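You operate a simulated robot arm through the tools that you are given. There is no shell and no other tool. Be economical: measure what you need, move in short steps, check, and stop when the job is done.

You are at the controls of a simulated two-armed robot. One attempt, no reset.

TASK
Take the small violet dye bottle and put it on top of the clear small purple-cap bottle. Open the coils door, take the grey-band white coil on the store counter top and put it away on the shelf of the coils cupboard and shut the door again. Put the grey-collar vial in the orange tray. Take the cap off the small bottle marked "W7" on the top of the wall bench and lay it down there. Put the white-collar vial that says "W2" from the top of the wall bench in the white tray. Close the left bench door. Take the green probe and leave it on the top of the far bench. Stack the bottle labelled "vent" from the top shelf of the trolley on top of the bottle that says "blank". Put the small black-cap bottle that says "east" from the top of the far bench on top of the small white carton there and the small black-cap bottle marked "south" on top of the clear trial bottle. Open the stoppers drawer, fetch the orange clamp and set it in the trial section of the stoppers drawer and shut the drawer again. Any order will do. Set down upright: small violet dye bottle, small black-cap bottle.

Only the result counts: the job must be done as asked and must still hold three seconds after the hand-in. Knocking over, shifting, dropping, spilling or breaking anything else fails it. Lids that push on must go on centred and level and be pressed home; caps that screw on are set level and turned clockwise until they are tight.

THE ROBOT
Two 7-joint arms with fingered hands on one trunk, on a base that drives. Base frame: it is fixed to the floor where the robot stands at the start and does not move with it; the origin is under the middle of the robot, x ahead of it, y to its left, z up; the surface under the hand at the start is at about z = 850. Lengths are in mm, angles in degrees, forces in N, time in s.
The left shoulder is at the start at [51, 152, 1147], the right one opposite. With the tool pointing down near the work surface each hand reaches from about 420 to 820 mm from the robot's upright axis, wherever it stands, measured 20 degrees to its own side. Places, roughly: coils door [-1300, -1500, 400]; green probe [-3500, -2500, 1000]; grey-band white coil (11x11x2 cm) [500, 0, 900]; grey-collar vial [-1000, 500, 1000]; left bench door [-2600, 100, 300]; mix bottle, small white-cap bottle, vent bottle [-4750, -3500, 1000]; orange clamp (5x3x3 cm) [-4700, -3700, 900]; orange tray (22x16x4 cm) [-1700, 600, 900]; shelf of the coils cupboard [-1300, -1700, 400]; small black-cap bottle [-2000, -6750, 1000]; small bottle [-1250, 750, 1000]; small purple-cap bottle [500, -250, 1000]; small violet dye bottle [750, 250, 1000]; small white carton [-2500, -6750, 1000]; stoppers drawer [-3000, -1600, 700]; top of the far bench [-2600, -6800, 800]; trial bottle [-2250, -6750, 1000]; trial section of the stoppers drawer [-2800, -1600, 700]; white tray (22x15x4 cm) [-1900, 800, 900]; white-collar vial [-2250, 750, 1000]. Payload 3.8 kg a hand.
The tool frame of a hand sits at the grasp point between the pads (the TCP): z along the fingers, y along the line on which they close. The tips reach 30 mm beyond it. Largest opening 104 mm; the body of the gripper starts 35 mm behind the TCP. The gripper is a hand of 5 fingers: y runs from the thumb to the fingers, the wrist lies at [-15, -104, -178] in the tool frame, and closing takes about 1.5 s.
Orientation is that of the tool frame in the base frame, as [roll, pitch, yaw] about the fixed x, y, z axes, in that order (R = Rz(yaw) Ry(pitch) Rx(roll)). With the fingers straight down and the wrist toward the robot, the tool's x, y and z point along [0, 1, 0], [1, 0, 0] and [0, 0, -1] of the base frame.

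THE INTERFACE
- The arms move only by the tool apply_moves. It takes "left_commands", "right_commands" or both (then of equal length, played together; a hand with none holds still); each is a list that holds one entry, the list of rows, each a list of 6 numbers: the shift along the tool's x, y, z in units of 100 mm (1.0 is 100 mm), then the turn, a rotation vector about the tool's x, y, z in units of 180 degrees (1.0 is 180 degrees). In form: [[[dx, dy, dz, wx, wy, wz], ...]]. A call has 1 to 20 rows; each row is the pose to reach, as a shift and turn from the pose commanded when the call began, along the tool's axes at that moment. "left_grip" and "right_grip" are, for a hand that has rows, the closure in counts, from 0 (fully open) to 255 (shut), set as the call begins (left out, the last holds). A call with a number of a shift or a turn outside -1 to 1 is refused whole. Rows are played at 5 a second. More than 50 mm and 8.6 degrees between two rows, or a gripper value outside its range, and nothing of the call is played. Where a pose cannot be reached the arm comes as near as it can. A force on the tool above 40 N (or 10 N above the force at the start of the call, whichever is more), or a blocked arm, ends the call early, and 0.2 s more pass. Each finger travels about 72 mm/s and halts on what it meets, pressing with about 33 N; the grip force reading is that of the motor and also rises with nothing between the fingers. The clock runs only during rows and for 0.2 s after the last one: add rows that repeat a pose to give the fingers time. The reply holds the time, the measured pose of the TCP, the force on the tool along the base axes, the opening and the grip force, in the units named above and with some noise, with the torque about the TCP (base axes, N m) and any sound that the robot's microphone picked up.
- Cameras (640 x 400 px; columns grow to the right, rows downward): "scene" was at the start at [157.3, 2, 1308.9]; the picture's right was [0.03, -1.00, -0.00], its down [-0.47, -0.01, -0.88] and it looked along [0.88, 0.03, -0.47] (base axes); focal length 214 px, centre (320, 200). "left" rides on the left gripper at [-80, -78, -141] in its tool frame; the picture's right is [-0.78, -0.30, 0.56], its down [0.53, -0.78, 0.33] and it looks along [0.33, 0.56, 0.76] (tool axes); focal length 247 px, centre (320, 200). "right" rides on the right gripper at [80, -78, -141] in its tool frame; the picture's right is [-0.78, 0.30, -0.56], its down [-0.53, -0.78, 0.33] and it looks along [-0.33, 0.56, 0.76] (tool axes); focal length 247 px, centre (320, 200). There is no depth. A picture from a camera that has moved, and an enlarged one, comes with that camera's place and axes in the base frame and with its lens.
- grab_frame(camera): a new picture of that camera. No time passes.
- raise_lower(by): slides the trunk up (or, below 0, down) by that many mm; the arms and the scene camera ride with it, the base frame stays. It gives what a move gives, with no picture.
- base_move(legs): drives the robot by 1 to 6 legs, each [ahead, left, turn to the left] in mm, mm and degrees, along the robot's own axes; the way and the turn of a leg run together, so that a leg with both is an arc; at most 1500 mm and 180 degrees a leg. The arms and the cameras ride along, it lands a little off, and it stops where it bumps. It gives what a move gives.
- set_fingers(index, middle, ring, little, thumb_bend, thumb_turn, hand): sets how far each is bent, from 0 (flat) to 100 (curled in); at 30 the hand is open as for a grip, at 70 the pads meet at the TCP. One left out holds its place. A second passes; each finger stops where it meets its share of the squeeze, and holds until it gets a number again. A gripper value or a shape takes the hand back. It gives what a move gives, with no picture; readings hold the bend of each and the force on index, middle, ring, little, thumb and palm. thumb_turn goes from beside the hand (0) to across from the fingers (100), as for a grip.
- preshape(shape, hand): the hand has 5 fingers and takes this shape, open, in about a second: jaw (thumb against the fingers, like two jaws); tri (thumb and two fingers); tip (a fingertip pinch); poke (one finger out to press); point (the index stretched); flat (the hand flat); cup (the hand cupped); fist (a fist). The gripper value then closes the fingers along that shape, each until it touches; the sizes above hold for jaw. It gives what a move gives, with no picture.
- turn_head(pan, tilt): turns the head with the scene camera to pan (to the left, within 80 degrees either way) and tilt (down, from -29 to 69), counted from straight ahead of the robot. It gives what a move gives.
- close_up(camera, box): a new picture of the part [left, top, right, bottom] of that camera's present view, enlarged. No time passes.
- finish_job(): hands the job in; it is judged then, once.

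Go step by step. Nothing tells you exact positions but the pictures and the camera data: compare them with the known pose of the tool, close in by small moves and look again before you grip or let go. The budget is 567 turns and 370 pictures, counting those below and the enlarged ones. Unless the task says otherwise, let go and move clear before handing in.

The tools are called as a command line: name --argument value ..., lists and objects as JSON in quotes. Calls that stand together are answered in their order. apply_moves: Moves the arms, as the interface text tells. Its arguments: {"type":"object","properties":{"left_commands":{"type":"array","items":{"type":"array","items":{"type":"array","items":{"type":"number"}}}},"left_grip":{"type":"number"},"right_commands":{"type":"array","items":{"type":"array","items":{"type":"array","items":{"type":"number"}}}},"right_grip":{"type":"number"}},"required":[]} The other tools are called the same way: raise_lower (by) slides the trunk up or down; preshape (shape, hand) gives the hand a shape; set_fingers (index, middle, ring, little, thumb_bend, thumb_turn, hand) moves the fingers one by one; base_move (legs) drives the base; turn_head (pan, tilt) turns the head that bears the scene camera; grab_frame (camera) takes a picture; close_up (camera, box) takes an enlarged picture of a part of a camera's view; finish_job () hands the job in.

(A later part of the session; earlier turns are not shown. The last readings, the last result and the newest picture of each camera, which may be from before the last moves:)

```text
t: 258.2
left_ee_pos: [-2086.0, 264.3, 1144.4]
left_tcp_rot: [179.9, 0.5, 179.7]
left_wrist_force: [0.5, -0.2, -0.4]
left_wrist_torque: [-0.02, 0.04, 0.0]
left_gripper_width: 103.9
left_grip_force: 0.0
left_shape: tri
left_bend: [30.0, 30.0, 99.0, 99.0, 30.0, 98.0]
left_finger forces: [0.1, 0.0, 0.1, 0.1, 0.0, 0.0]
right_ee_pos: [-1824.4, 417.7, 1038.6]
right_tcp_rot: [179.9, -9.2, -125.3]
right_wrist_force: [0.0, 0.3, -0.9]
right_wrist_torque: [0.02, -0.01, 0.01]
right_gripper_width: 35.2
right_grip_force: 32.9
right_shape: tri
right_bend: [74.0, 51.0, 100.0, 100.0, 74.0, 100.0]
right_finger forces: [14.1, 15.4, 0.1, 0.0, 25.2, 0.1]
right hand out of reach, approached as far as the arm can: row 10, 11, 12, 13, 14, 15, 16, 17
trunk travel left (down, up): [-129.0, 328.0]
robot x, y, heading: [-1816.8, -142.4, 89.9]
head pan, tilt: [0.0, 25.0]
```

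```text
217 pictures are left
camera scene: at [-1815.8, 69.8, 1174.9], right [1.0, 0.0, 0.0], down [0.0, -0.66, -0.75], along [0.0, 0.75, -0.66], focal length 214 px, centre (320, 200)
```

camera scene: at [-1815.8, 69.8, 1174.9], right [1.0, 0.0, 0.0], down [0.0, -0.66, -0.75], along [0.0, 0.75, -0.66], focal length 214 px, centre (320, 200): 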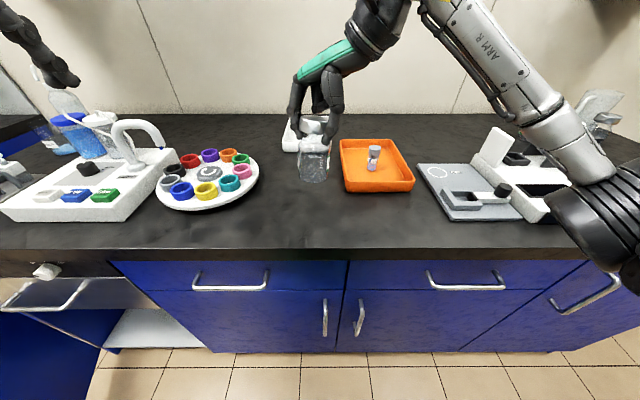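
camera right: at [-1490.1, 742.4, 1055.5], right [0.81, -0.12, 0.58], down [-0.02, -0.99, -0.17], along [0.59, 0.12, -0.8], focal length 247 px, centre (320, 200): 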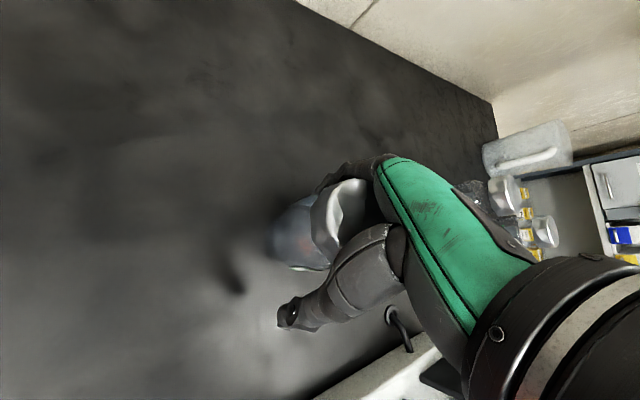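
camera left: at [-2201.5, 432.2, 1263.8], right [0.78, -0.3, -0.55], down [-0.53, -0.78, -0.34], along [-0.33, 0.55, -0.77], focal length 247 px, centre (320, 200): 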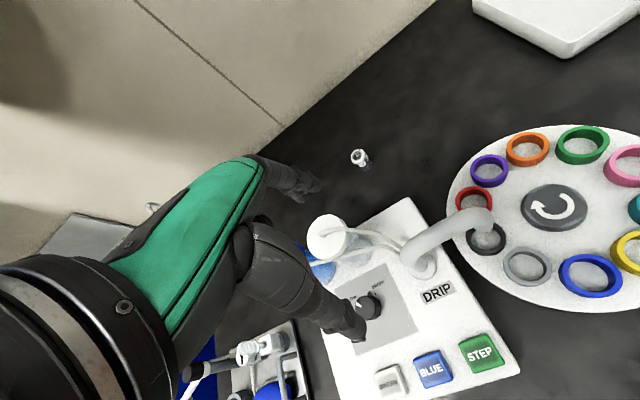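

Rotation hit a limit at -125°; levelling at -135°, then lowering the bottle onto the clear bench here.

apply_moves --right_commands '[[[0, 0, 0, 0, -0.02, 0.02], [0, 0, 0, 0.002, -0.04, 0.04], [0, 0, 0, 0.004, -0.051, 0.054], [0, 0, 0, 0.004, -0.051, 0.054]]]'

apply_moves --right_commands '[[[0, 0, 0.3, 0, 0, 0], [0, 0, 0.6, 0, 0, 0], [0, 0, 0.75, 0, 0, 0], [0, 0, 0.82, 0, 0, 0], [0, 0, 0.86, 0, 0, 0], [0, 0, 0.89, 0, 0, 0], [0, 0, 0.91, 0, 0, 0], [0, 0, 0.93, 0, 0, 0], [0, 0, 0.95, 0, 0, 0]]]'

close_up --camera "scene" --box '[240, 100, 420, 250]'

```text
t: 259.2
left_ee_pos: [-2087.1, 264.3, 1143.8]
left_tcp_rot: [180.0, 0.5, 179.5]
left_wrist_force: [-0.2, -0.3, -0.2]
left_wrist_torque: [0.02, 0.0, -0.03]
left_gripper_width: 104.1
left_grip_force: 0.0
left_shape: tri
left_bend: [30.0, 30.0, 99.0, 99.0, 30.0, 98.0]
left_finger forces: [0.0, 0.0, 0.1, 0.1, 0.1, 0.0]
right_ee_pos: [-1824.8, 415.5, 1035.9]
right_tcp_rot: [-178.5, 0.2, -135.0]
right_wrist_force: [0.3, 0.1, -1.5]
right_wrist_torque: [0.0, 0.03, -0.04]
right_gripper_width: 34.9
right_grip_force: 33.1
right_shape: tri
right_bend: [74.0, 51.0, 100.0, 100.0, 74.0, 100.0]
right_finger forces: [14.1, 15.3, 0.0, 0.1, 25.0, 0.0]
trunk travel left (down, up): [-129.0, 328.0]
robot x, y, heading: [-1816.0, -145.8, 89.8]
head pan, tilt: [0.0, 25.0]
```

```text
t: 261.2
left_ee_pos: [-2085.3, 259.6, 1145.6]
left_tcp_rot: [179.6, 0.5, 179.6]
left_wrist_force: [0.0, 0.6, -0.1]
left_wrist_torque: [-0.02, -0.02, 0.02]
left_gripper_width: 103.7
left_grip_force: 0.0
left_shape: tri
left_bend: [30.0, 30.0, 99.0, 99.0, 30.0, 98.0]
left_finger forces: [0.0, 0.0, 0.0, 0.0, 0.1, 0.0]
right_ee_pos: [-1826.0, 411.6, 948.8]
right_tcp_rot: [-179.4, 0.3, -135.1]
right_wrist_force: [3.1, 3.3, 37.8]
right_wrist_torque: [0.6, 0.41, -0.06]
right_gripper_width: 36.8
right_grip_force: 32.9
right_shape: tri
right_bend: [75.0, 50.0, 100.0, 100.0, 74.0, 100.0]
right_finger forces: [21.9, 24.0, 0.0, 0.1, 34.8, 0.0]
trunk travel left (down, up): [-129.0, 328.0]
robot x, y, heading: [-1814.1, -138.7, 89.9]
head pan, tilt: [0.0, 25.0]
```

```text
2.67 times, centred on (330, 175) of scene
camera zoom: at [-1815.3, 65.8, 1176.3], right [1.0, 0.0, 0.0], down [0.0, -0.65, -0.76], along [0.0, 0.76, -0.65], focal length 572 px, centre (293, 267)
```

zoom: 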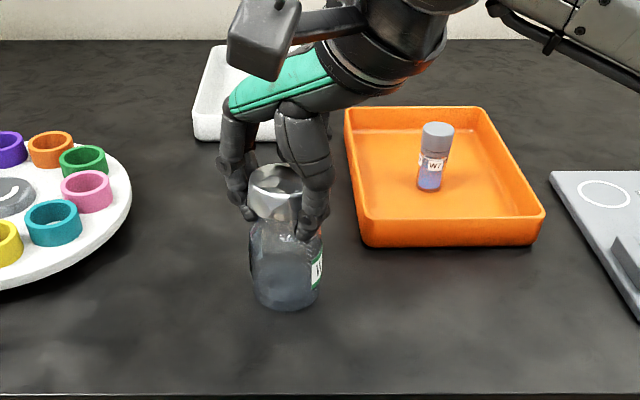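

Bottle stands on the bench. Easing the press and turning the left hand to point toward the bottle from the near left, 20° down.

apply_moves --right_commands '[[[0, 0, -0.03, 0, 0, 0], [0, 0, -0.06, 0, 0, 0], [0, 0, -0.06, 0, 0, 0], [0, 0, -0.06, 0, 0, 0], [0, 0, -0.06, 0, 0, 0], [0, 0, -0.06, 0, 0, 0], [0, 0, -0.06, 0, 0, 0], [0, 0, -0.06, 0, 0, 0], [0, 0, -0.06, 0, 0, 0], [0, 0, -0.06, 0, 0, 0], [0, 0, -0.06, 0, 0, 0]]]' --left_commands '[[[0, 0, 0, -0.0152, -0.0368, -0.0217], [0, 0, 0, -0.0305, -0.0735, -0.0435], [0, 0, 0, -0.0457, -0.1103, -0.0652], [0, 0, 0, -0.0609, -0.1471, -0.087], [0, 0, 0, -0.0762, -0.1839, -0.1087], [0, 0, 0, -0.0914, -0.2206, -0.1304], [0, 0, 0, -0.1066, -0.2574, -0.1522], [0, 0, 0, -0.1218, -0.2942, -0.1739], [0, 0, 0, -0.1371, -0.3309, -0.1957], [0, 0, 0, -0.1523, -0.3677, -0.2174], [0, 0, 0, -0.1523, -0.3677, -0.2174]]]' --left_grip 0

grab_frame --camera "left"

grab_frame --camera "scene"

```text
t: 263.6
left_ee_pos: [-2100.6, 279.8, 1165.8]
left_tcp_rot: [-179.4, 70.5, -134.9]
left_wrist_force: [0.0, 1.6, 0.6]
left_wrist_torque: [0.03, 0.0, 0.04]
left_gripper_width: 103.7
left_grip_force: 0.0
left_shape: tri
left_bend: [30.0, 30.0, 99.0, 99.0, 30.0, 98.0]
left_finger forces: [0.0, 0.0, 0.1, 0.0, 0.0, 0.0]
left hand out of reach, approached as far as the arm can: row 9, 10, 11
right_ee_pos: [-1826.0, 412.2, 948.3]
right_tcp_rot: [-178.7, 0.2, -135.1]
right_wrist_force: [1.7, 1.3, 22.7]
right_wrist_torque: [0.39, 0.32, -0.04]
right_gripper_width: 36.3
right_grip_force: 33.3
right_shape: tri
right_bend: [75.0, 50.0, 100.0, 100.0, 74.0, 100.0]
right_finger forces: [17.4, 19.7, 0.1, 0.0, 31.0, 0.0]
trunk travel left (down, up): [-129.0, 328.0]
robot x, y, heading: [-1814.6, -144.7, 90.0]
head pan, tilt: [0.0, 25.0]
```

```text
215 pictures are left
camera left: at [-2122.2, 149.3, 1288.3], right [0.76, 0.34, 0.55], down [0.64, -0.46, -0.61], along [0.04, 0.82, -0.57], focal length 247 px, centre (320, 200)
```

left: 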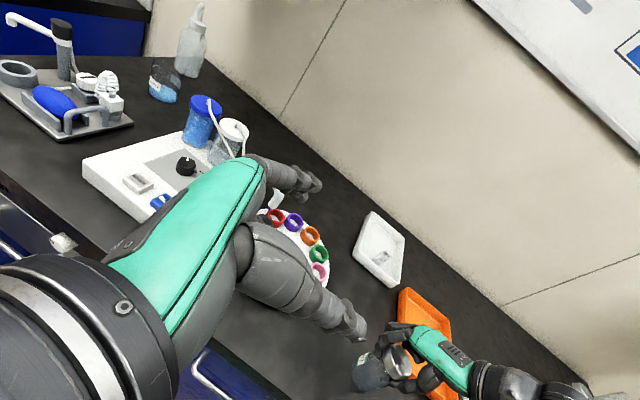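

```text
214 pictures are left
camera scene: at [-1815.9, 67.7, 1175.4], right [1.0, 0.0, 0.0], down [0.0, -0.66, -0.76], along [0.0, 0.76, -0.66], focal length 214 px, centre (320, 200)
```

scene: 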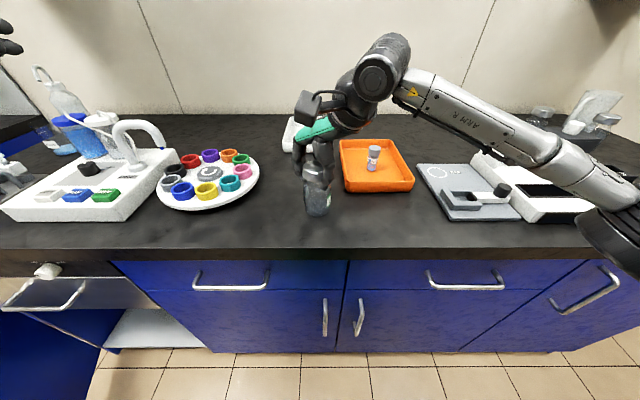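

apply_moves --left_commands '[[[0.18, -0.11, 0.26, 0, 0, 0], [0.36, -0.22, 0.52, 0, 0, 0], [0.537, -0.334, 0.783, 0, 0, 0]]]' --right_commands '[[[0, 0, -0.02, 0, 0, 0], [0, 0, -0.04, 0, 0, 0], [0, 0, -0.05, 0, 0, 0]]]'

apply_moves --left_commands '[[[0.18, -0.11, 0.26, 0, 0, 0], [0.36, -0.22, 0.52, 0, 0, 0], [0.537, -0.334, 0.783, 0, 0, 0]]]'

apply_moves --left_commands '[[[0.18, -0.11, 0.26, 0, 0, 0], [0.36, -0.22, 0.52, 0, 0, 0], [0.537, -0.334, 0.783, 0, 0, 0], [0.537, -0.334, 0.783, 0, 0, 0]]]'

grab_frame --camera "left"

close_up --camera "scene" --box '[180, 100, 420, 280]'

```text
t: 264.4
left_ee_pos: [-2059.2, 346.1, 1115.2]
left_tcp_rot: [-178.4, 70.3, -133.9]
left_wrist_force: [-0.4, 1.3, 0.1]
left_wrist_torque: [-0.01, -0.03, 0.01]
left_gripper_width: 103.8
left_grip_force: 0.0
left_shape: tri
left_bend: [30.0, 30.0, 99.0, 99.0, 30.0, 98.0]
left_finger forces: [0.1, 0.0, 0.0, 0.0, 0.0, 0.1]
left hand out of reach, approached as far as the arm can: row 1, 2, 3
right_ee_pos: [-1826.4, 412.6, 949.6]
right_tcp_rot: [-178.3, 0.0, -134.8]
right_wrist_force: [-0.6, -0.7, 5.4]
right_wrist_torque: [0.12, 0.17, 0.06]
right_gripper_width: 35.4
right_grip_force: 33.3
right_shape: tri
right_bend: [75.0, 51.0, 100.0, 100.0, 74.0, 100.0]
right_finger forces: [14.4, 15.2, 0.0, 0.0, 26.6, 0.0]
trunk travel left (down, up): [-129.0, 328.0]
robot x, y, heading: [-1816.2, -143.3, 89.9]
head pan, tilt: [0.0, 25.0]
```

```text
t: 265.2
left_ee_pos: [-1991.9, 388.1, 1047.6]
left_tcp_rot: [-179.0, 70.3, -134.4]
left_wrist_force: [0.0, 0.2, -0.7]
left_wrist_torque: [0.01, -0.02, 0.02]
left_gripper_width: 103.7
left_grip_force: 0.0
left_shape: tri
left_bend: [30.0, 30.0, 99.0, 99.0, 30.0, 98.0]
left_finger forces: [0.0, 0.0, 0.0, 0.0, 0.0, 0.0]
left hand out of reach, approached as far as the arm can: row 1, 2, 3
right_ee_pos: [-1825.2, 414.9, 950.5]
right_tcp_rot: [-178.5, 0.1, -134.8]
right_wrist_force: [0.0, 0.4, -1.5]
right_wrist_torque: [0.01, -0.02, -0.02]
right_gripper_width: 34.9
right_grip_force: 32.8
right_shape: tri
right_bend: [75.0, 51.0, 100.0, 100.0, 74.0, 100.0]
right_finger forces: [13.4, 14.3, 0.0, 0.0, 26.9, 0.0]
trunk travel left (down, up): [-129.0, 328.0]
robot x, y, heading: [-1813.9, -142.1, 89.7]
head pan, tilt: [0.0, 25.0]
```

```text
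t: 266.2
left_ee_pos: [-1929.3, 402.4, 972.1]
left_tcp_rot: [-179.0, 70.4, -134.5]
left_wrist_force: [0.2, 0.1, 0.0]
left_wrist_torque: [0.04, 0.02, 0.0]
left_gripper_width: 104.2
left_grip_force: 0.1
left_shape: tri
left_bend: [30.0, 30.0, 99.0, 99.0, 30.0, 98.0]
left_finger forces: [0.0, 0.0, 0.0, 0.0, 0.1, 0.0]
right_ee_pos: [-1826.3, 413.9, 951.4]
right_tcp_rot: [-178.5, 0.0, -135.0]
right_wrist_force: [-0.4, -0.4, -1.4]
right_wrist_torque: [0.0, -0.03, 0.01]
right_gripper_width: 35.1
right_grip_force: 33.0
right_shape: tri
right_bend: [75.0, 51.0, 100.0, 100.0, 74.0, 100.0]
right_finger forces: [13.5, 14.5, 0.1, 0.0, 27.1, 0.1]
trunk travel left (down, up): [-129.0, 328.0]
robot x, y, heading: [-1813.3, -143.5, 89.8]
head pan, tilt: [0.0, 25.0]
```

```text
213 pictures are left
camera left: at [-1950.6, 272.8, 1095.4], right [0.76, 0.34, 0.55], down [0.64, -0.46, -0.61], along [0.04, 0.82, -0.57], focal length 247 px, centre (320, 200)
```

left: 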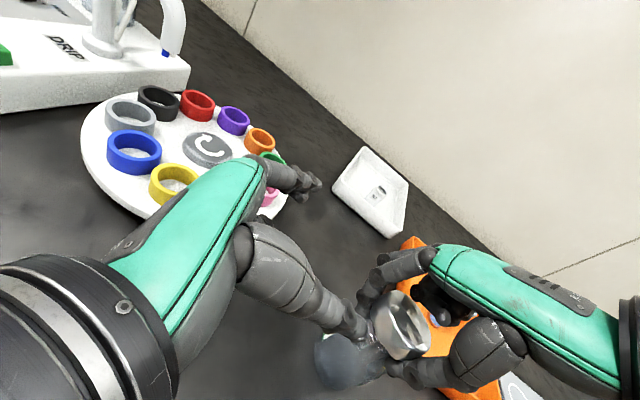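

```text
2.22 times, centred on (300, 190) of scene
camera zoom: at [-1816.4, 70.0, 1174.9], right [1.0, 0.0, 0.0], down [0.0, -0.66, -0.75], along [0.0, 0.75, -0.66], focal length 477 px, centre (364, 222)
```

zoom: 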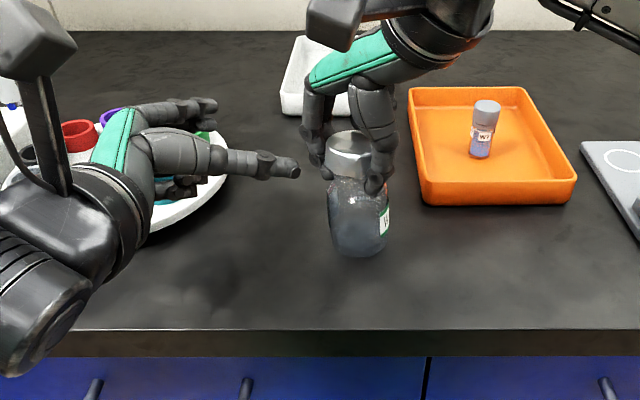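

Left arm is too folded here. I'll lift the bottle slightly, back the base 150 mm, and extend the right arm to put the bottle back at the same spot.

apply_moves --right_commands '[[[0, 0, -0.15, 0, 0, 0], [0, 0, -0.3, 0, 0, 0]]]'

base_move --legs '[[-170, 0, 0]]'

apply_moves --right_commands '[[[-0.2, 0.2, 0, 0, 0, 0], [-0.4, 0.4, 0, 0, 0, 0], [-0.65, 0.65, 0, 0, 0, 0]]]'

apply_moves --right_commands '[[[-0.2, 0.2, 0, 0, 0, 0], [-0.4, 0.4, 0, 0, 0, 0], [-0.5, 0.5, 0, 0, 0, 0], [-0.5, 0.5, 0.2, 0, 0, 0], [-0.5, 0.5, 0.26, 0, 0, 0], [-0.5, 0.5, 0.29, 0, 0, 0], [-0.5, 0.5, 0.31, 0, 0, 0], [-0.5, 0.5, 0.33, 0, 0, 0]]]'

close_up --camera "scene" --box '[180, 60, 440, 260]'

```text
t: 266.9
left_ee_pos: [-1929.4, 402.7, 972.3]
left_tcp_rot: [-178.7, 70.4, -134.0]
left_wrist_force: [0.8, 0.9, 0.0]
left_wrist_torque: [-0.02, 0.02, 0.01]
left_gripper_width: 104.0
left_grip_force: 0.0
left_shape: tri
left_bend: [30.0, 30.0, 99.0, 99.0, 30.0, 98.0]
left_finger forces: [0.0, 0.0, 0.0, 0.0, 0.0, 0.1]
right_ee_pos: [-1826.3, 414.6, 981.6]
right_tcp_rot: [-178.6, 0.1, -134.8]
right_wrist_force: [0.9, 1.2, -1.0]
right_wrist_torque: [0.0, -0.01, -0.02]
right_gripper_width: 34.9
right_grip_force: 33.0
right_shape: tri
right_bend: [75.0, 51.0, 100.0, 100.0, 74.0, 100.0]
right_finger forces: [13.5, 14.5, 0.0, 0.1, 27.0, 0.1]
trunk travel left (down, up): [-129.0, 328.0]
robot x, y, heading: [-1814.5, -142.8, 89.9]
head pan, tilt: [0.0, 25.0]
```

```text
t: 268.3
left_ee_pos: [-1930.2, 235.1, 973.6]
left_tcp_rot: [-178.9, 70.5, -134.2]
left_wrist_force: [0.5, 0.4, 0.2]
left_wrist_torque: [-0.01, 0.01, -0.02]
left_gripper_width: 103.6
left_grip_force: 0.0
left_shape: tri
left_bend: [30.0, 30.0, 99.0, 99.0, 30.0, 98.0]
left_finger forces: [0.1, 0.1, 0.1, 0.0, 0.0, 0.0]
right_ee_pos: [-1827.4, 247.4, 981.1]
right_tcp_rot: [-178.7, 0.2, -134.8]
right_wrist_force: [-0.5, -0.4, -0.9]
right_wrist_torque: [-0.01, -0.04, 0.02]
right_gripper_width: 34.9
right_grip_force: 32.7
right_shape: tri
right_bend: [75.0, 51.0, 100.0, 100.0, 74.0, 100.0]
right_finger forces: [13.6, 14.6, 0.1, 0.0, 27.2, 0.1]
trunk travel left (down, up): [-129.0, 328.0]
robot x, y, heading: [-1820.2, -309.6, 89.8]
head pan, tilt: [0.0, 25.0]
```

```text
t: 269.1
left_ee_pos: [-1929.8, 236.5, 973.1]
left_tcp_rot: [-178.8, 70.3, -134.2]
left_wrist_force: [0.6, 0.6, 0.8]
left_wrist_torque: [0.03, 0.01, -0.01]
left_gripper_width: 104.0
left_grip_force: 0.0
left_shape: tri
left_bend: [30.0, 30.0, 99.0, 99.0, 30.0, 98.0]
left_finger forces: [0.0, 0.0, 0.0, 0.1, 0.1, 0.1]
right_ee_pos: [-1825.0, 327.2, 979.9]
right_tcp_rot: [-178.5, 0.1, -134.8]
right_wrist_force: [0.1, 0.9, -1.3]
right_wrist_torque: [-0.02, -0.02, 0.03]
right_gripper_width: 35.1
right_grip_force: 32.9
right_shape: tri
right_bend: [75.0, 51.0, 100.0, 100.0, 74.0, 100.0]
right_finger forces: [13.6, 14.8, 0.0, 0.1, 27.4, 0.1]
right hand out of reach, approached as far as the arm can: row 3
trunk travel left (down, up): [-129.0, 328.0]
robot x, y, heading: [-1817.6, -313.0, 90.2]
head pan, tilt: [0.0, 25.0]
```

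```text
t: 270.9
left_ee_pos: [-1931.0, 234.7, 972.3]
left_tcp_rot: [-178.8, 70.4, -134.2]
left_wrist_force: [0.3, 0.2, 0.5]
left_wrist_torque: [0.04, -0.02, 0.01]
left_gripper_width: 104.2
left_grip_force: 0.0
left_shape: tri
left_bend: [30.0, 30.0, 99.0, 99.0, 30.0, 98.0]
left_finger forces: [0.0, 0.0, 0.0, 0.1, 0.1, 0.0]
right_ee_pos: [-1825.8, 326.8, 981.0]
right_tcp_rot: [-178.5, 0.0, -134.8]
right_wrist_force: [-0.1, -0.3, -0.8]
right_wrist_torque: [0.01, 0.0, 0.01]
right_gripper_width: 35.1
right_grip_force: 32.8
right_shape: tri
right_bend: [75.0, 51.0, 100.0, 100.0, 74.0, 100.0]
right_finger forces: [13.6, 14.7, 0.0, 0.0, 27.3, 0.0]
right hand out of reach, approached as far as the arm can: row 1, 2, 3, 4, 5, 6, 7, 8
trunk travel left (down, up): [-129.0, 328.0]
robot x, y, heading: [-1815.0, -311.7, 90.2]
head pan, tilt: [0.0, 25.0]
```

```text
2.00 times, centred on (310, 160) of scene
camera zoom: at [-1816.5, -96.9, 1174.8], right [1.0, 0.0, 0.0], down [0.0, -0.66, -0.75], along [0.0, 0.75, -0.66], focal length 429 px, centre (340, 280)
```

zoom: 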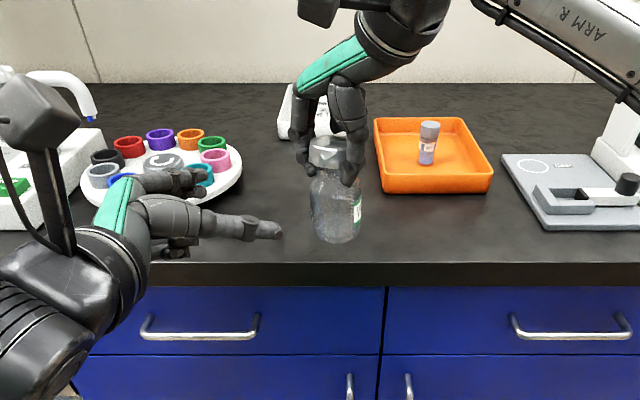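

apply_moves --right_commands '[[[0, 0, 0.1, 0, 0, 0], [0, 0, 0.2, 0, 0, 0], [0, 0, 0.26, 0, 0, 0], [0, 0, 0.29, 0, 0, 0], [0, 0, 0.31, 0, 0, 0]]]' --left_commands '[[[0.06, -0.02, 0.06, 0, 0, 0], [0.12, -0.04, 0.12, 0, 0, 0], [0.2, -0.06, 0.2, 0, 0, 0], [0.3, -0.09, 0.3, 0, 0, 0], [0.3, -0.09, 0.3, 0, 0, 0]]]'

grab_frame --camera "left"

close_up --camera "scene" --box '[240, 80, 400, 220]'

```text
t: 272.1
left_ee_pos: [-1910.7, 240.7, 933.5]
left_tcp_rot: [-178.7, 70.4, -134.2]
left_wrist_force: [0.4, -0.5, 0.2]
left_wrist_torque: [0.0, -0.04, -0.01]
left_gripper_width: 104.1
left_grip_force: 0.0
left_shape: tri
left_bend: [30.0, 30.0, 99.0, 99.0, 30.0, 98.0]
left_finger forces: [0.1, 0.1, 0.0, 0.0, 0.1, 0.0]
right_ee_pos: [-1824.4, 324.6, 949.5]
right_tcp_rot: [-178.5, 0.2, -134.9]
right_wrist_force: [0.4, 0.9, -1.2]
right_wrist_torque: [-0.02, 0.01, -0.01]
right_gripper_width: 34.9
right_grip_force: 33.0
right_shape: tri
right_bend: [75.0, 51.0, 100.0, 100.0, 74.0, 100.0]
right_finger forces: [13.6, 14.8, 0.1, 0.1, 27.3, 0.0]
trunk travel left (down, up): [-129.0, 328.0]
robot x, y, heading: [-1816.2, -306.8, 90.1]
head pan, tilt: [0.0, 25.0]
```

```text
210 pictures are left
camera left: at [-1932.2, 111.5, 1056.7], right [0.76, 0.34, 0.55], down [0.64, -0.46, -0.61], along [0.04, 0.82, -0.57], focal length 247 px, centre (320, 200)
```

left: 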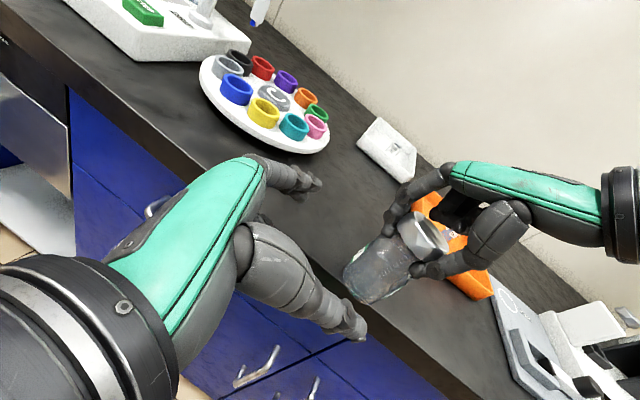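

```text
2.86 times, centred on (320, 150) of scene
camera zoom: at [-1816.8, -96.9, 1174.8], right [1.0, 0.0, 0.0], down [0.0, -0.66, -0.75], along [0.0, 0.75, -0.66], focal length 613 px, centre (320, 343)
```

zoom: 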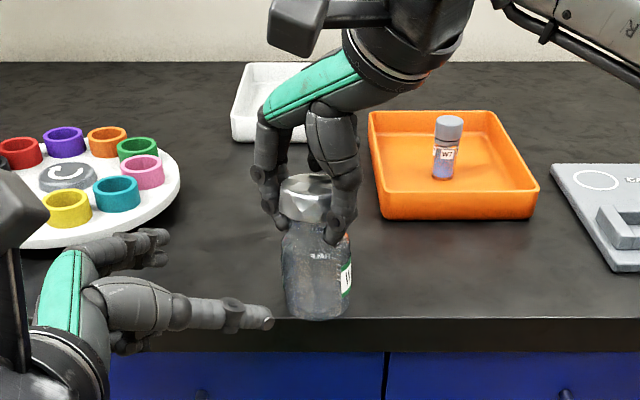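

The bench edge is at y≈300, so the bottle is too near the edge. Lifting a bit and driving 75 mm ahead with both hands.

apply_moves --right_commands '[[[0, 0, -0.06, 0, 0, 0], [0, 0, -0.12, 0, 0, 0]]]'

base_move --legs '[[75, 0, 0]]'

apply_moves --right_commands '[[[0, 0, 0.08, 0, 0, 0], [0, 0, 0.11, 0, 0, 0], [0, 0, 0.13, 0, 0, 0], [0, 0, 0.145, 0, 0, 0], [0, 0, 0.16, 0, 0, 0], [0, 0, 0.17, 0, 0, 0]]]'

close_up --camera "scene" --box '[240, 80, 400, 220]'

grab_frame --camera "left"

```text
t: 272.7
left_ee_pos: [-1911.4, 242.0, 934.0]
left_tcp_rot: [-178.8, 70.3, -134.1]
left_wrist_force: [-0.5, -0.4, -0.1]
left_wrist_torque: [-0.01, -0.03, 0.0]
left_gripper_width: 103.9
left_grip_force: 0.0
left_shape: tri
left_bend: [30.0, 30.0, 99.0, 99.0, 30.0, 98.0]
left_finger forces: [0.0, 0.0, 0.0, 0.0, 0.0, 0.0]
right_ee_pos: [-1823.6, 324.6, 964.9]
right_tcp_rot: [-178.4, 0.1, -134.8]
right_wrist_force: [0.1, 0.3, -1.5]
right_wrist_torque: [-0.01, 0.01, 0.02]
right_gripper_width: 34.8
right_grip_force: 33.1
right_shape: tri
right_bend: [75.0, 51.0, 100.0, 100.0, 74.0, 100.0]
right_finger forces: [13.6, 14.8, 0.0, 0.1, 27.4, 0.0]
trunk travel left (down, up): [-129.0, 328.0]
robot x, y, heading: [-1815.8, -309.8, 90.0]
head pan, tilt: [0.0, 25.0]
```

```text
t: 273.7
left_ee_pos: [-1910.9, 315.8, 933.5]
left_tcp_rot: [-178.9, 70.3, -134.3]
left_wrist_force: [0.2, 0.2, -0.2]
left_wrist_torque: [0.04, -0.01, -0.01]
left_gripper_width: 103.9
left_grip_force: 0.0
left_shape: tri
left_bend: [30.0, 30.0, 99.0, 99.0, 30.0, 98.0]
left_finger forces: [0.0, 0.1, 0.0, 0.1, 0.0, 0.0]
right_ee_pos: [-1824.7, 400.2, 963.0]
right_tcp_rot: [-178.5, 0.0, -134.8]
right_wrist_force: [0.7, 0.8, -1.1]
right_wrist_torque: [-0.05, 0.02, -0.02]
right_gripper_width: 35.2
right_grip_force: 33.1
right_shape: tri
right_bend: [75.0, 51.0, 100.0, 100.0, 74.0, 100.0]
right_finger forces: [13.5, 14.8, 0.0, 0.0, 27.4, 0.0]
trunk travel left (down, up): [-129.0, 328.0]
robot x, y, heading: [-1812.5, -236.6, 90.3]
head pan, tilt: [0.0, 25.0]
```

```text
t: 275.1
left_ee_pos: [-1911.3, 313.9, 935.2]
left_tcp_rot: [-179.2, 70.5, -134.5]
left_wrist_force: [0.4, 0.0, 0.2]
left_wrist_torque: [0.0, 0.0, 0.0]
left_gripper_width: 103.9
left_grip_force: 0.1
left_shape: tri
left_bend: [30.0, 30.0, 99.0, 99.0, 30.0, 98.0]
left_finger forces: [0.0, 0.0, 0.1, 0.0, 0.1, 0.0]
right_ee_pos: [-1824.3, 397.1, 949.5]
right_tcp_rot: [-178.8, 0.1, -134.8]
right_wrist_force: [-0.1, -0.2, 9.5]
right_wrist_torque: [0.24, 0.2, 0.02]
right_gripper_width: 35.3
right_grip_force: 33.1
right_shape: tri
right_bend: [75.0, 51.0, 100.0, 100.0, 74.0, 100.0]
right_finger forces: [15.6, 17.6, 0.0, 0.1, 28.9, 0.0]
trunk travel left (down, up): [-129.0, 328.0]
robot x, y, heading: [-1818.0, -236.1, 90.4]
head pan, tilt: [0.0, 25.0]
```

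```text
2.86 times, centred on (320, 150) of scene
camera zoom: at [-1816.7, -24.9, 1175.4], right [1.0, 0.0, 0.0], down [0.0, -0.66, -0.75], along [0.0, 0.75, -0.66], focal length 613 px, centre (320, 343)
```

zoom: 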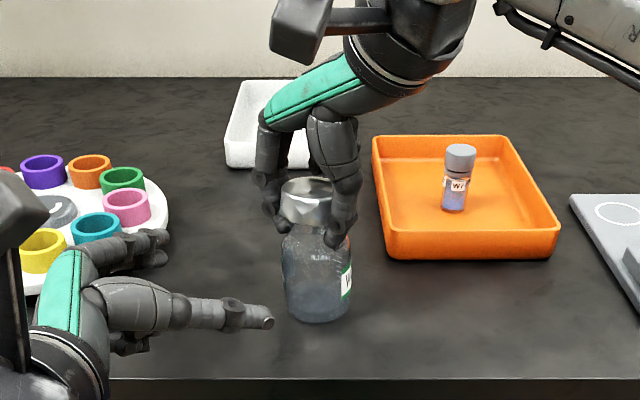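

```text
207 pictures are left
camera left: at [-1932.4, 183.6, 1057.7], right [0.76, 0.34, 0.55], down [0.64, -0.46, -0.61], along [0.04, 0.82, -0.57], focal length 247 px, centre (320, 200)
```

left: 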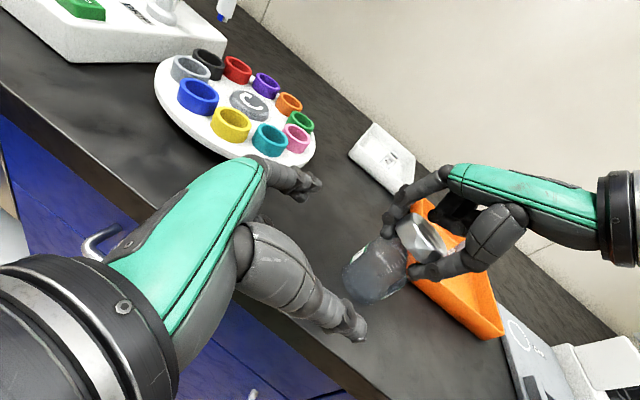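

Aligned. Advancing the left hand along its pointing direction to the bottle body.

apply_moves --left_commands '[[[0, 0, 0.3, 0, 0, 0], [0, -0.01, 0.6, 0, 0, 0], [0, -0.02, 0.85, 0, 0, 0], [0, -0.025, 1.0, 0, 0, 0]]]'

close_up --camera "scene" --box '[240, 80, 400, 220]'

grab_frame --camera "left"

```text
t: 276.1
left_ee_pos: [-1841.7, 379.0, 899.3]
left_tcp_rot: [-179.2, 70.4, -134.6]
left_wrist_force: [1.0, -0.3, -0.7]
left_wrist_torque: [0.0, -0.03, -0.05]
left_gripper_width: 103.9
left_grip_force: 0.0
left_shape: tri
left_bend: [30.0, 30.0, 99.0, 99.0, 30.0, 98.0]
left_finger forces: [0.0, 0.0, 0.0, 0.0, 0.1, 0.1]
right_ee_pos: [-1822.7, 396.6, 948.7]
right_tcp_rot: [-178.7, 0.1, -134.8]
right_wrist_force: [-0.5, 0.2, 16.4]
right_wrist_torque: [0.35, 0.34, 0.0]
right_gripper_width: 35.1
right_grip_force: 32.8
right_shape: tri
right_bend: [75.0, 51.0, 100.0, 100.0, 74.0, 100.0]
right_finger forces: [17.6, 19.9, 0.0, 0.0, 30.2, 0.1]
trunk travel left (down, up): [-129.0, 328.0]
robot x, y, heading: [-1816.0, -237.6, 90.0]
head pan, tilt: [0.0, 25.0]
```

```text
2.86 times, centred on (320, 150) of scene
camera zoom: at [-1816.5, -25.5, 1175.4], right [1.0, 0.0, 0.0], down [0.0, -0.66, -0.76], along [0.0, 0.76, -0.66], focal length 613 px, centre (320, 343)
```

zoom: 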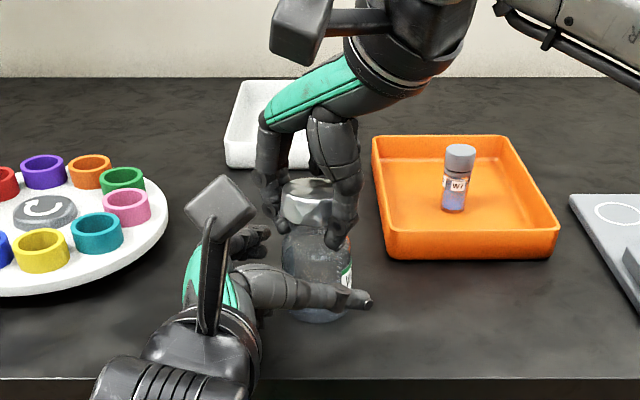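

```text
205 pictures are left
camera left: at [-1862.8, 248.8, 1022.6], right [0.76, 0.34, 0.55], down [0.64, -0.46, -0.61], along [0.04, 0.82, -0.57], focal length 247 px, centre (320, 200)
```

left: 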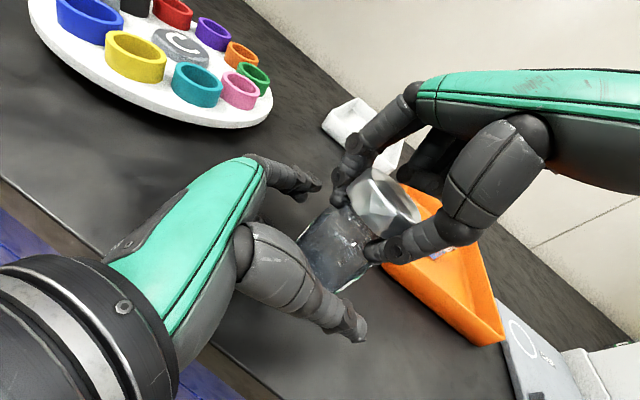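

apply_moves --left_commands '[[[0, 0, 0.12, 0, 0, 0], [0, 0, 0.22, 0, 0, 0], [0, 0, 0.22, 0, 0, 0]]]'

apply_moves --left_commands '[[[0, 0, 0, 0, 0, 0], [0, 0, 0, 0, 0, 0], [0, 0, 0, 0, 0, 0], [0, 0, 0, 0, 0, 0], [0, 0, 0, 0, 0, 0], [0, 0, 0, 0, 0, 0], [0, 0, 0, 0, 0, 0]]]' --left_grip 255

grab_frame --camera "left"

close_up --camera "scene" --box '[240, 80, 400, 220]'

```text
t: 276.9
left_ee_pos: [-1826.9, 392.3, 894.0]
left_tcp_rot: [-179.2, 70.5, -134.5]
left_wrist_force: [0.0, -1.1, 0.5]
left_wrist_torque: [0.0, 0.02, -0.04]
left_gripper_width: 104.1
left_grip_force: 0.0
left_shape: tri
left_bend: [30.0, 30.0, 99.0, 99.0, 30.0, 98.0]
left_finger forces: [0.0, 0.0, 0.0, 0.0, 0.0, 0.0]
right_ee_pos: [-1822.9, 396.4, 949.6]
right_tcp_rot: [-178.8, 0.2, -134.8]
right_wrist_force: [-1.0, 0.4, 17.7]
right_wrist_torque: [0.41, 0.41, -0.01]
right_gripper_width: 35.2
right_grip_force: 33.6
right_shape: tri
right_bend: [75.0, 51.0, 100.0, 100.0, 74.0, 100.0]
right_finger forces: [18.2, 20.9, 0.0, 0.1, 30.8, 0.0]
trunk travel left (down, up): [-129.0, 328.0]
robot x, y, heading: [-1815.9, -237.1, 90.3]
head pan, tilt: [0.0, 25.0]
```

```text
t: 278.5
left_ee_pos: [-1827.3, 391.0, 893.5]
left_tcp_rot: [-179.0, 70.5, -134.4]
left_wrist_force: [4.4, 4.3, -0.2]
left_wrist_torque: [-0.01, 0.01, -0.09]
left_gripper_width: 44.8
left_grip_force: 32.7
left_shape: tri
left_bend: [74.0, 47.0, 100.0, 100.0, 71.0, 100.0]
left_finger forces: [15.2, 15.2, 0.0, 0.0, 29.9, 0.0]
right_ee_pos: [-1821.9, 396.0, 949.0]
right_tcp_rot: [-178.7, 0.1, -134.9]
right_wrist_force: [-3.4, -1.0, 19.9]
right_wrist_torque: [0.36, 0.48, 0.02]
right_gripper_width: 35.4
right_grip_force: 32.8
right_shape: tri
right_bend: [75.0, 51.0, 100.0, 100.0, 74.0, 100.0]
right_finger forces: [19.1, 20.4, 0.0, 0.1, 31.2, 0.1]
trunk travel left (down, up): [-129.0, 328.0]
robot x, y, heading: [-1819.2, -234.1, 90.3]
head pan, tilt: [0.0, 25.0]
```

```text
204 pictures are left
camera left: at [-1848.7, 262.3, 1016.7], right [0.76, 0.34, 0.55], down [0.64, -0.46, -0.61], along [0.04, 0.82, -0.57], focal length 247 px, centre (320, 200)
```

left: 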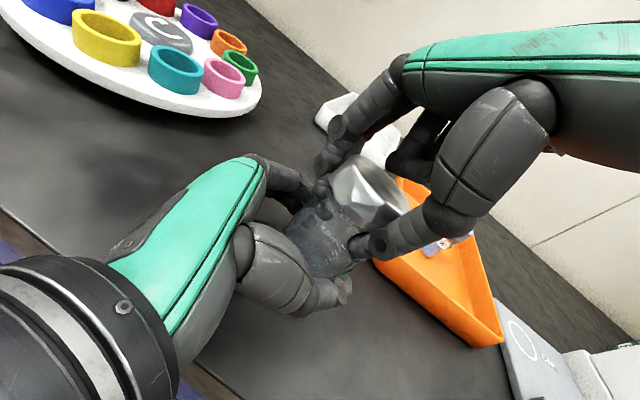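

```text
2.86 times, centred on (320, 150) of scene
camera zoom: at [-1816.3, -25.5, 1175.3], right [1.0, 0.0, 0.0], down [0.0, -0.66, -0.76], along [0.0, 0.76, -0.66], focal length 613 px, centre (320, 343)
```

zoom: 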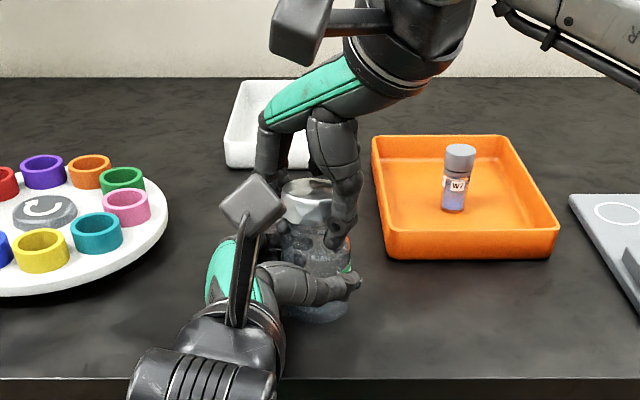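

Left hand holds the body. Now pulling the cap straight up.

apply_moves --right_commands '[[[0, 0, -0.05, 0, 0, 0], [0, 0, -0.1, 0, 0, 0], [0, 0, -0.15, 0, 0, 0], [0, 0, -0.2, 0, 0, 0], [0, 0, -0.25, 0, 0, 0], [0, 0, -0.3, 0, 0, 0]]]'

close_up --camera "scene" --box '[240, 80, 400, 220]'

```text
t: 279.9
left_ee_pos: [-1827.8, 394.4, 899.2]
left_tcp_rot: [179.6, 71.2, -135.6]
left_wrist_force: [1.7, -2.2, 34.3]
left_wrist_torque: [0.43, 0.0, -0.14]
left_gripper_width: 43.9
left_grip_force: 33.0
left_shape: tri
left_bend: [75.0, 49.0, 100.0, 100.0, 74.0, 93.0]
left_finger forces: [14.0, 12.2, 14.5, 0.1, 31.1, 0.0]
right_ee_pos: [-1824.6, 397.9, 973.1]
right_tcp_rot: [-178.2, 0.0, -134.8]
right_wrist_force: [-2.7, 1.9, -34.5]
right_wrist_torque: [-0.11, 0.05, 0.15]
right_gripper_width: 31.5
right_grip_force: 33.3
right_shape: tri
right_bend: [74.0, 51.0, 100.0, 100.0, 74.0, 100.0]
right_finger forces: [13.4, 16.3, 0.1, 0.0, 22.0, 0.1]
trunk travel left (down, up): [-129.0, 328.0]
robot x, y, heading: [-1817.0, -236.6, 89.9]
head pan, tilt: [0.0, 25.0]
```

```text
2.86 times, centred on (320, 150) of scene
camera zoom: at [-1816.6, -23.3, 1174.8], right [1.0, 0.0, 0.0], down [0.0, -0.66, -0.75], along [0.0, 0.75, -0.66], focal length 613 px, centre (320, 343)
```

zoom: 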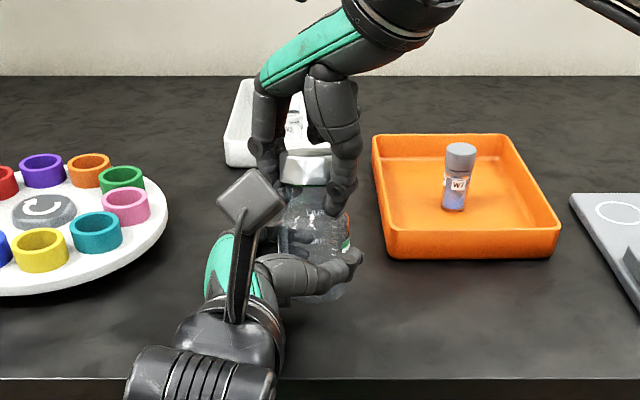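

34 N did not free it; the bottle slid up in the left hand. It's likely a screw cap. Lowering back and re-gripping the cap at a new angle to twist anticlockwise.

apply_moves --right_commands '[[[0, 0, 0.06, 0, 0, 0], [0, 0, 0.12, 0, 0, 0], [0, 0, 0.18, 0, 0, 0], [0, 0, 0.23, 0, 0, 0], [0, 0, 0.27, 0, 0, 0]]]'

apply_moves --right_commands '[[[0, 0, 0, 0, 0, 0], [0, 0, 0, 0, 0, 0], [0, 0, 0, 0, 0, 0], [0, 0, 0, 0, 0, 0], [0, 0, -0.15, 0, 0, 0], [0, 0, -0.35, 0, 0, 0], [0, 0, -0.6, 0, 0, 0]]]' --right_grip 60

close_up --camera "scene" --box '[240, 80, 400, 220]'

```text
t: 281.1
left_ee_pos: [-1828.0, 393.3, 888.5]
left_tcp_rot: [-178.2, 69.8, -133.5]
left_wrist_force: [2.5, 5.9, -11.2]
left_wrist_torque: [-0.48, 0.28, -0.02]
left_gripper_width: 42.0
left_grip_force: 32.7
left_shape: tri
left_bend: [74.0, 49.0, 100.0, 100.0, 74.0, 97.0]
left_finger forces: [17.8, 16.2, 18.8, 5.4, 29.9, 0.0]
right_ee_pos: [-1826.3, 397.8, 955.2]
right_tcp_rot: [-179.2, 0.1, -134.8]
right_wrist_force: [-0.7, -7.5, 16.0]
right_wrist_torque: [-0.24, -0.14, 0.08]
right_gripper_width: 34.0
right_grip_force: 32.5
right_shape: tri
right_bend: [74.0, 51.0, 100.0, 100.0, 74.0, 100.0]
right_finger forces: [15.4, 16.8, 0.0, 0.1, 37.9, 0.1]
trunk travel left (down, up): [-129.0, 328.0]
robot x, y, heading: [-1814.3, -235.6, 90.4]
head pan, tilt: [0.0, 25.0]
```

```text
t: 282.7
left_ee_pos: [-1828.4, 393.1, 892.6]
left_tcp_rot: [-178.8, 70.4, -134.1]
left_wrist_force: [-0.2, 0.7, -0.3]
left_wrist_torque: [-0.03, 0.01, 0.01]
left_gripper_width: 41.7
left_grip_force: 33.0
left_shape: tri
left_bend: [75.0, 49.0, 100.0, 100.0, 74.0, 98.0]
left_finger forces: [12.6, 14.7, 9.5, 0.0, 29.3, 0.0]
right_ee_pos: [-1826.9, 398.8, 1009.3]
right_tcp_rot: [-178.7, 0.1, -134.8]
right_wrist_force: [0.7, -0.3, -0.3]
right_wrist_torque: [0.0, -0.02, -0.02]
right_gripper_width: 79.6
right_grip_force: 0.1
right_shape: tri
right_bend: [27.0, 35.0, 99.0, 99.0, 53.0, 99.0]
right_finger forces: [0.1, 0.0, 0.0, 0.1, 0.1, 0.1]
trunk travel left (down, up): [-129.0, 328.0]
robot x, y, heading: [-1815.9, -237.0, 90.1]
head pan, tilt: [0.0, 25.0]
heard: snap
```

```text
2.86 times, centred on (320, 150) of scene
camera zoom: at [-1816.8, -23.7, 1174.9], right [1.0, 0.0, 0.0], down [0.0, -0.66, -0.75], along [0.0, 0.75, -0.66], focal length 613 px, centre (320, 343)
```

zoom: 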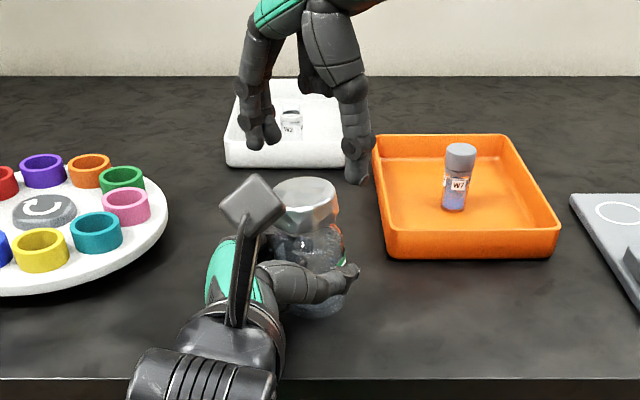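

The second snap suggests the cap had actually come loose and I pushed it home again. Re-gripping and pulling farther this time.

apply_moves --right_commands '[[[0, 0, 0.2, 0, 0, 0], [0, 0, 0.4, 0, 0, 0], [0, 0, 0.56, 0, 0, 0], [0, 0, 0.56, 0, 0, 0]]]'

apply_moves --right_commands '[[[0, 0, 0, 0, 0, 0], [0, 0, 0, 0, 0, 0], [0, 0, 0, 0, 0, 0], [0, 0, 0, 0, 0, 0], [0, 0, 0, 0, 0, 0], [0, 0, -0.05, 0, 0, 0], [0, 0, -0.1, 0, 0, 0], [0, 0, -0.15, 0, 0, 0], [0, 0, -0.2, 0, 0, 0], [0, 0, -0.25, 0, 0, 0], [0, 0, -0.3, 0, 0, 0]]]' --right_grip 255

close_up --camera "scene" --box '[280, 100, 360, 200]'

```text
t: 283.7
left_ee_pos: [-1828.0, 393.0, 892.1]
left_tcp_rot: [-178.8, 70.4, -134.2]
left_wrist_force: [-0.4, -0.3, -0.6]
left_wrist_torque: [-0.03, -0.01, -0.02]
left_gripper_width: 41.7
left_grip_force: 33.0
left_shape: tri
left_bend: [75.0, 49.0, 100.0, 100.0, 74.0, 98.0]
left_finger forces: [12.6, 14.8, 9.4, 0.1, 29.2, 0.0]
right_ee_pos: [-1825.3, 399.7, 954.1]
right_tcp_rot: [-178.6, 0.1, -134.9]
right_wrist_force: [-0.1, -0.4, 0.6]
right_wrist_torque: [0.0, -0.01, -0.03]
right_gripper_width: 79.2
right_grip_force: 0.0
right_shape: tri
right_bend: [27.0, 35.0, 99.0, 99.0, 53.0, 99.0]
right_finger forces: [0.0, 0.0, 0.0, 0.1, 0.0, 0.1]
trunk travel left (down, up): [-129.0, 328.0]
robot x, y, heading: [-1818.0, -232.9, 90.4]
head pan, tilt: [0.0, 25.0]
```

```text
t: 286.1
left_ee_pos: [-1828.0, 392.3, 896.8]
left_tcp_rot: [-179.8, 71.1, -135.1]
left_wrist_force: [-0.3, -4.0, 32.0]
left_wrist_torque: [0.45, 0.07, 0.02]
left_gripper_width: 42.8
left_grip_force: 32.7
left_shape: tri
left_bend: [75.0, 49.0, 100.0, 100.0, 74.0, 94.0]
left_finger forces: [11.2, 12.8, 9.6, 0.0, 31.1, 0.0]
right_ee_pos: [-1824.2, 400.2, 978.9]
right_tcp_rot: [-178.1, 0.0, -134.7]
right_wrist_force: [-0.4, 4.2, -33.3]
right_wrist_torque: [0.03, -0.19, -0.02]
right_gripper_width: 32.1
right_grip_force: 32.7
right_shape: tri
right_bend: [74.0, 55.0, 100.0, 100.0, 74.0, 100.0]
right_finger forces: [19.6, 12.8, 0.1, 0.1, 22.5, 0.1]
trunk travel left (down, up): [-129.0, 328.0]
robot x, y, heading: [-1815.6, -237.9, 90.1]
head pan, tilt: [0.0, 25.0]
heard: snap
```

```text
4.00 times, centred on (320, 150) of scene
camera zoom: at [-1816.6, -23.3, 1174.8], right [1.0, 0.0, 0.0], down [0.0, -0.66, -0.75], along [0.0, 0.75, -0.66], focal length 858 px, centre (320, 400)
```

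zoom: 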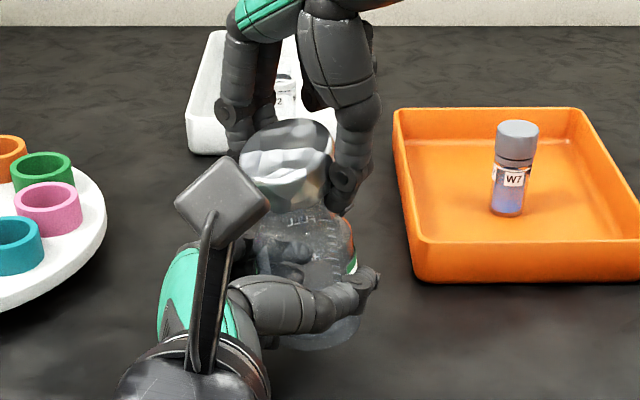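

close_up --camera "left" --box '[240, 120, 460, 320]'

close_up --camera "right" --box '[200, 120, 420, 320]'

```text
2.00 times, centred on (350, 220) of left
camera zoom: at [-1849.9, 262.3, 1019.3], right [0.76, 0.34, 0.55], down [0.65, -0.45, -0.61], along [0.04, 0.83, -0.56], focal length 494 px, centre (260, 160)
```

zoom: 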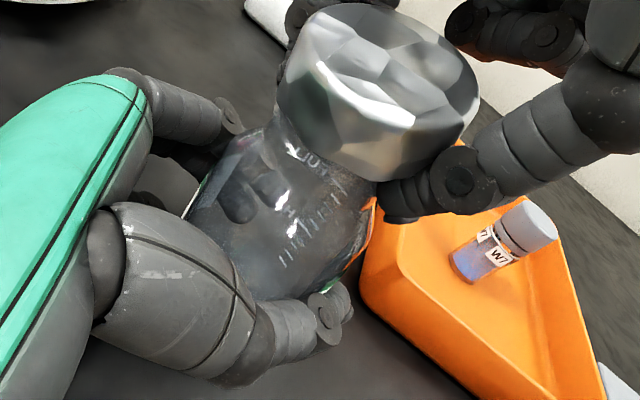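

```text
2.00 times, centred on (310, 220) of right
camera zoom: at [-1829.1, 292.3, 1122.8], right [0.32, 0.77, 0.55], down [0.94, -0.18, -0.31], along [-0.14, 0.61, -0.78], focal length 494 px, centre (340, 160)
```

zoom: 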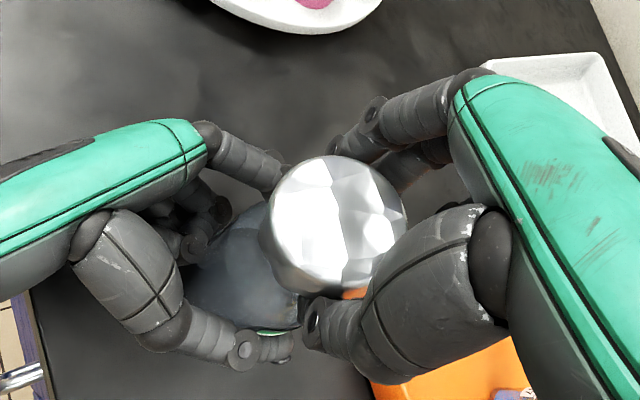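

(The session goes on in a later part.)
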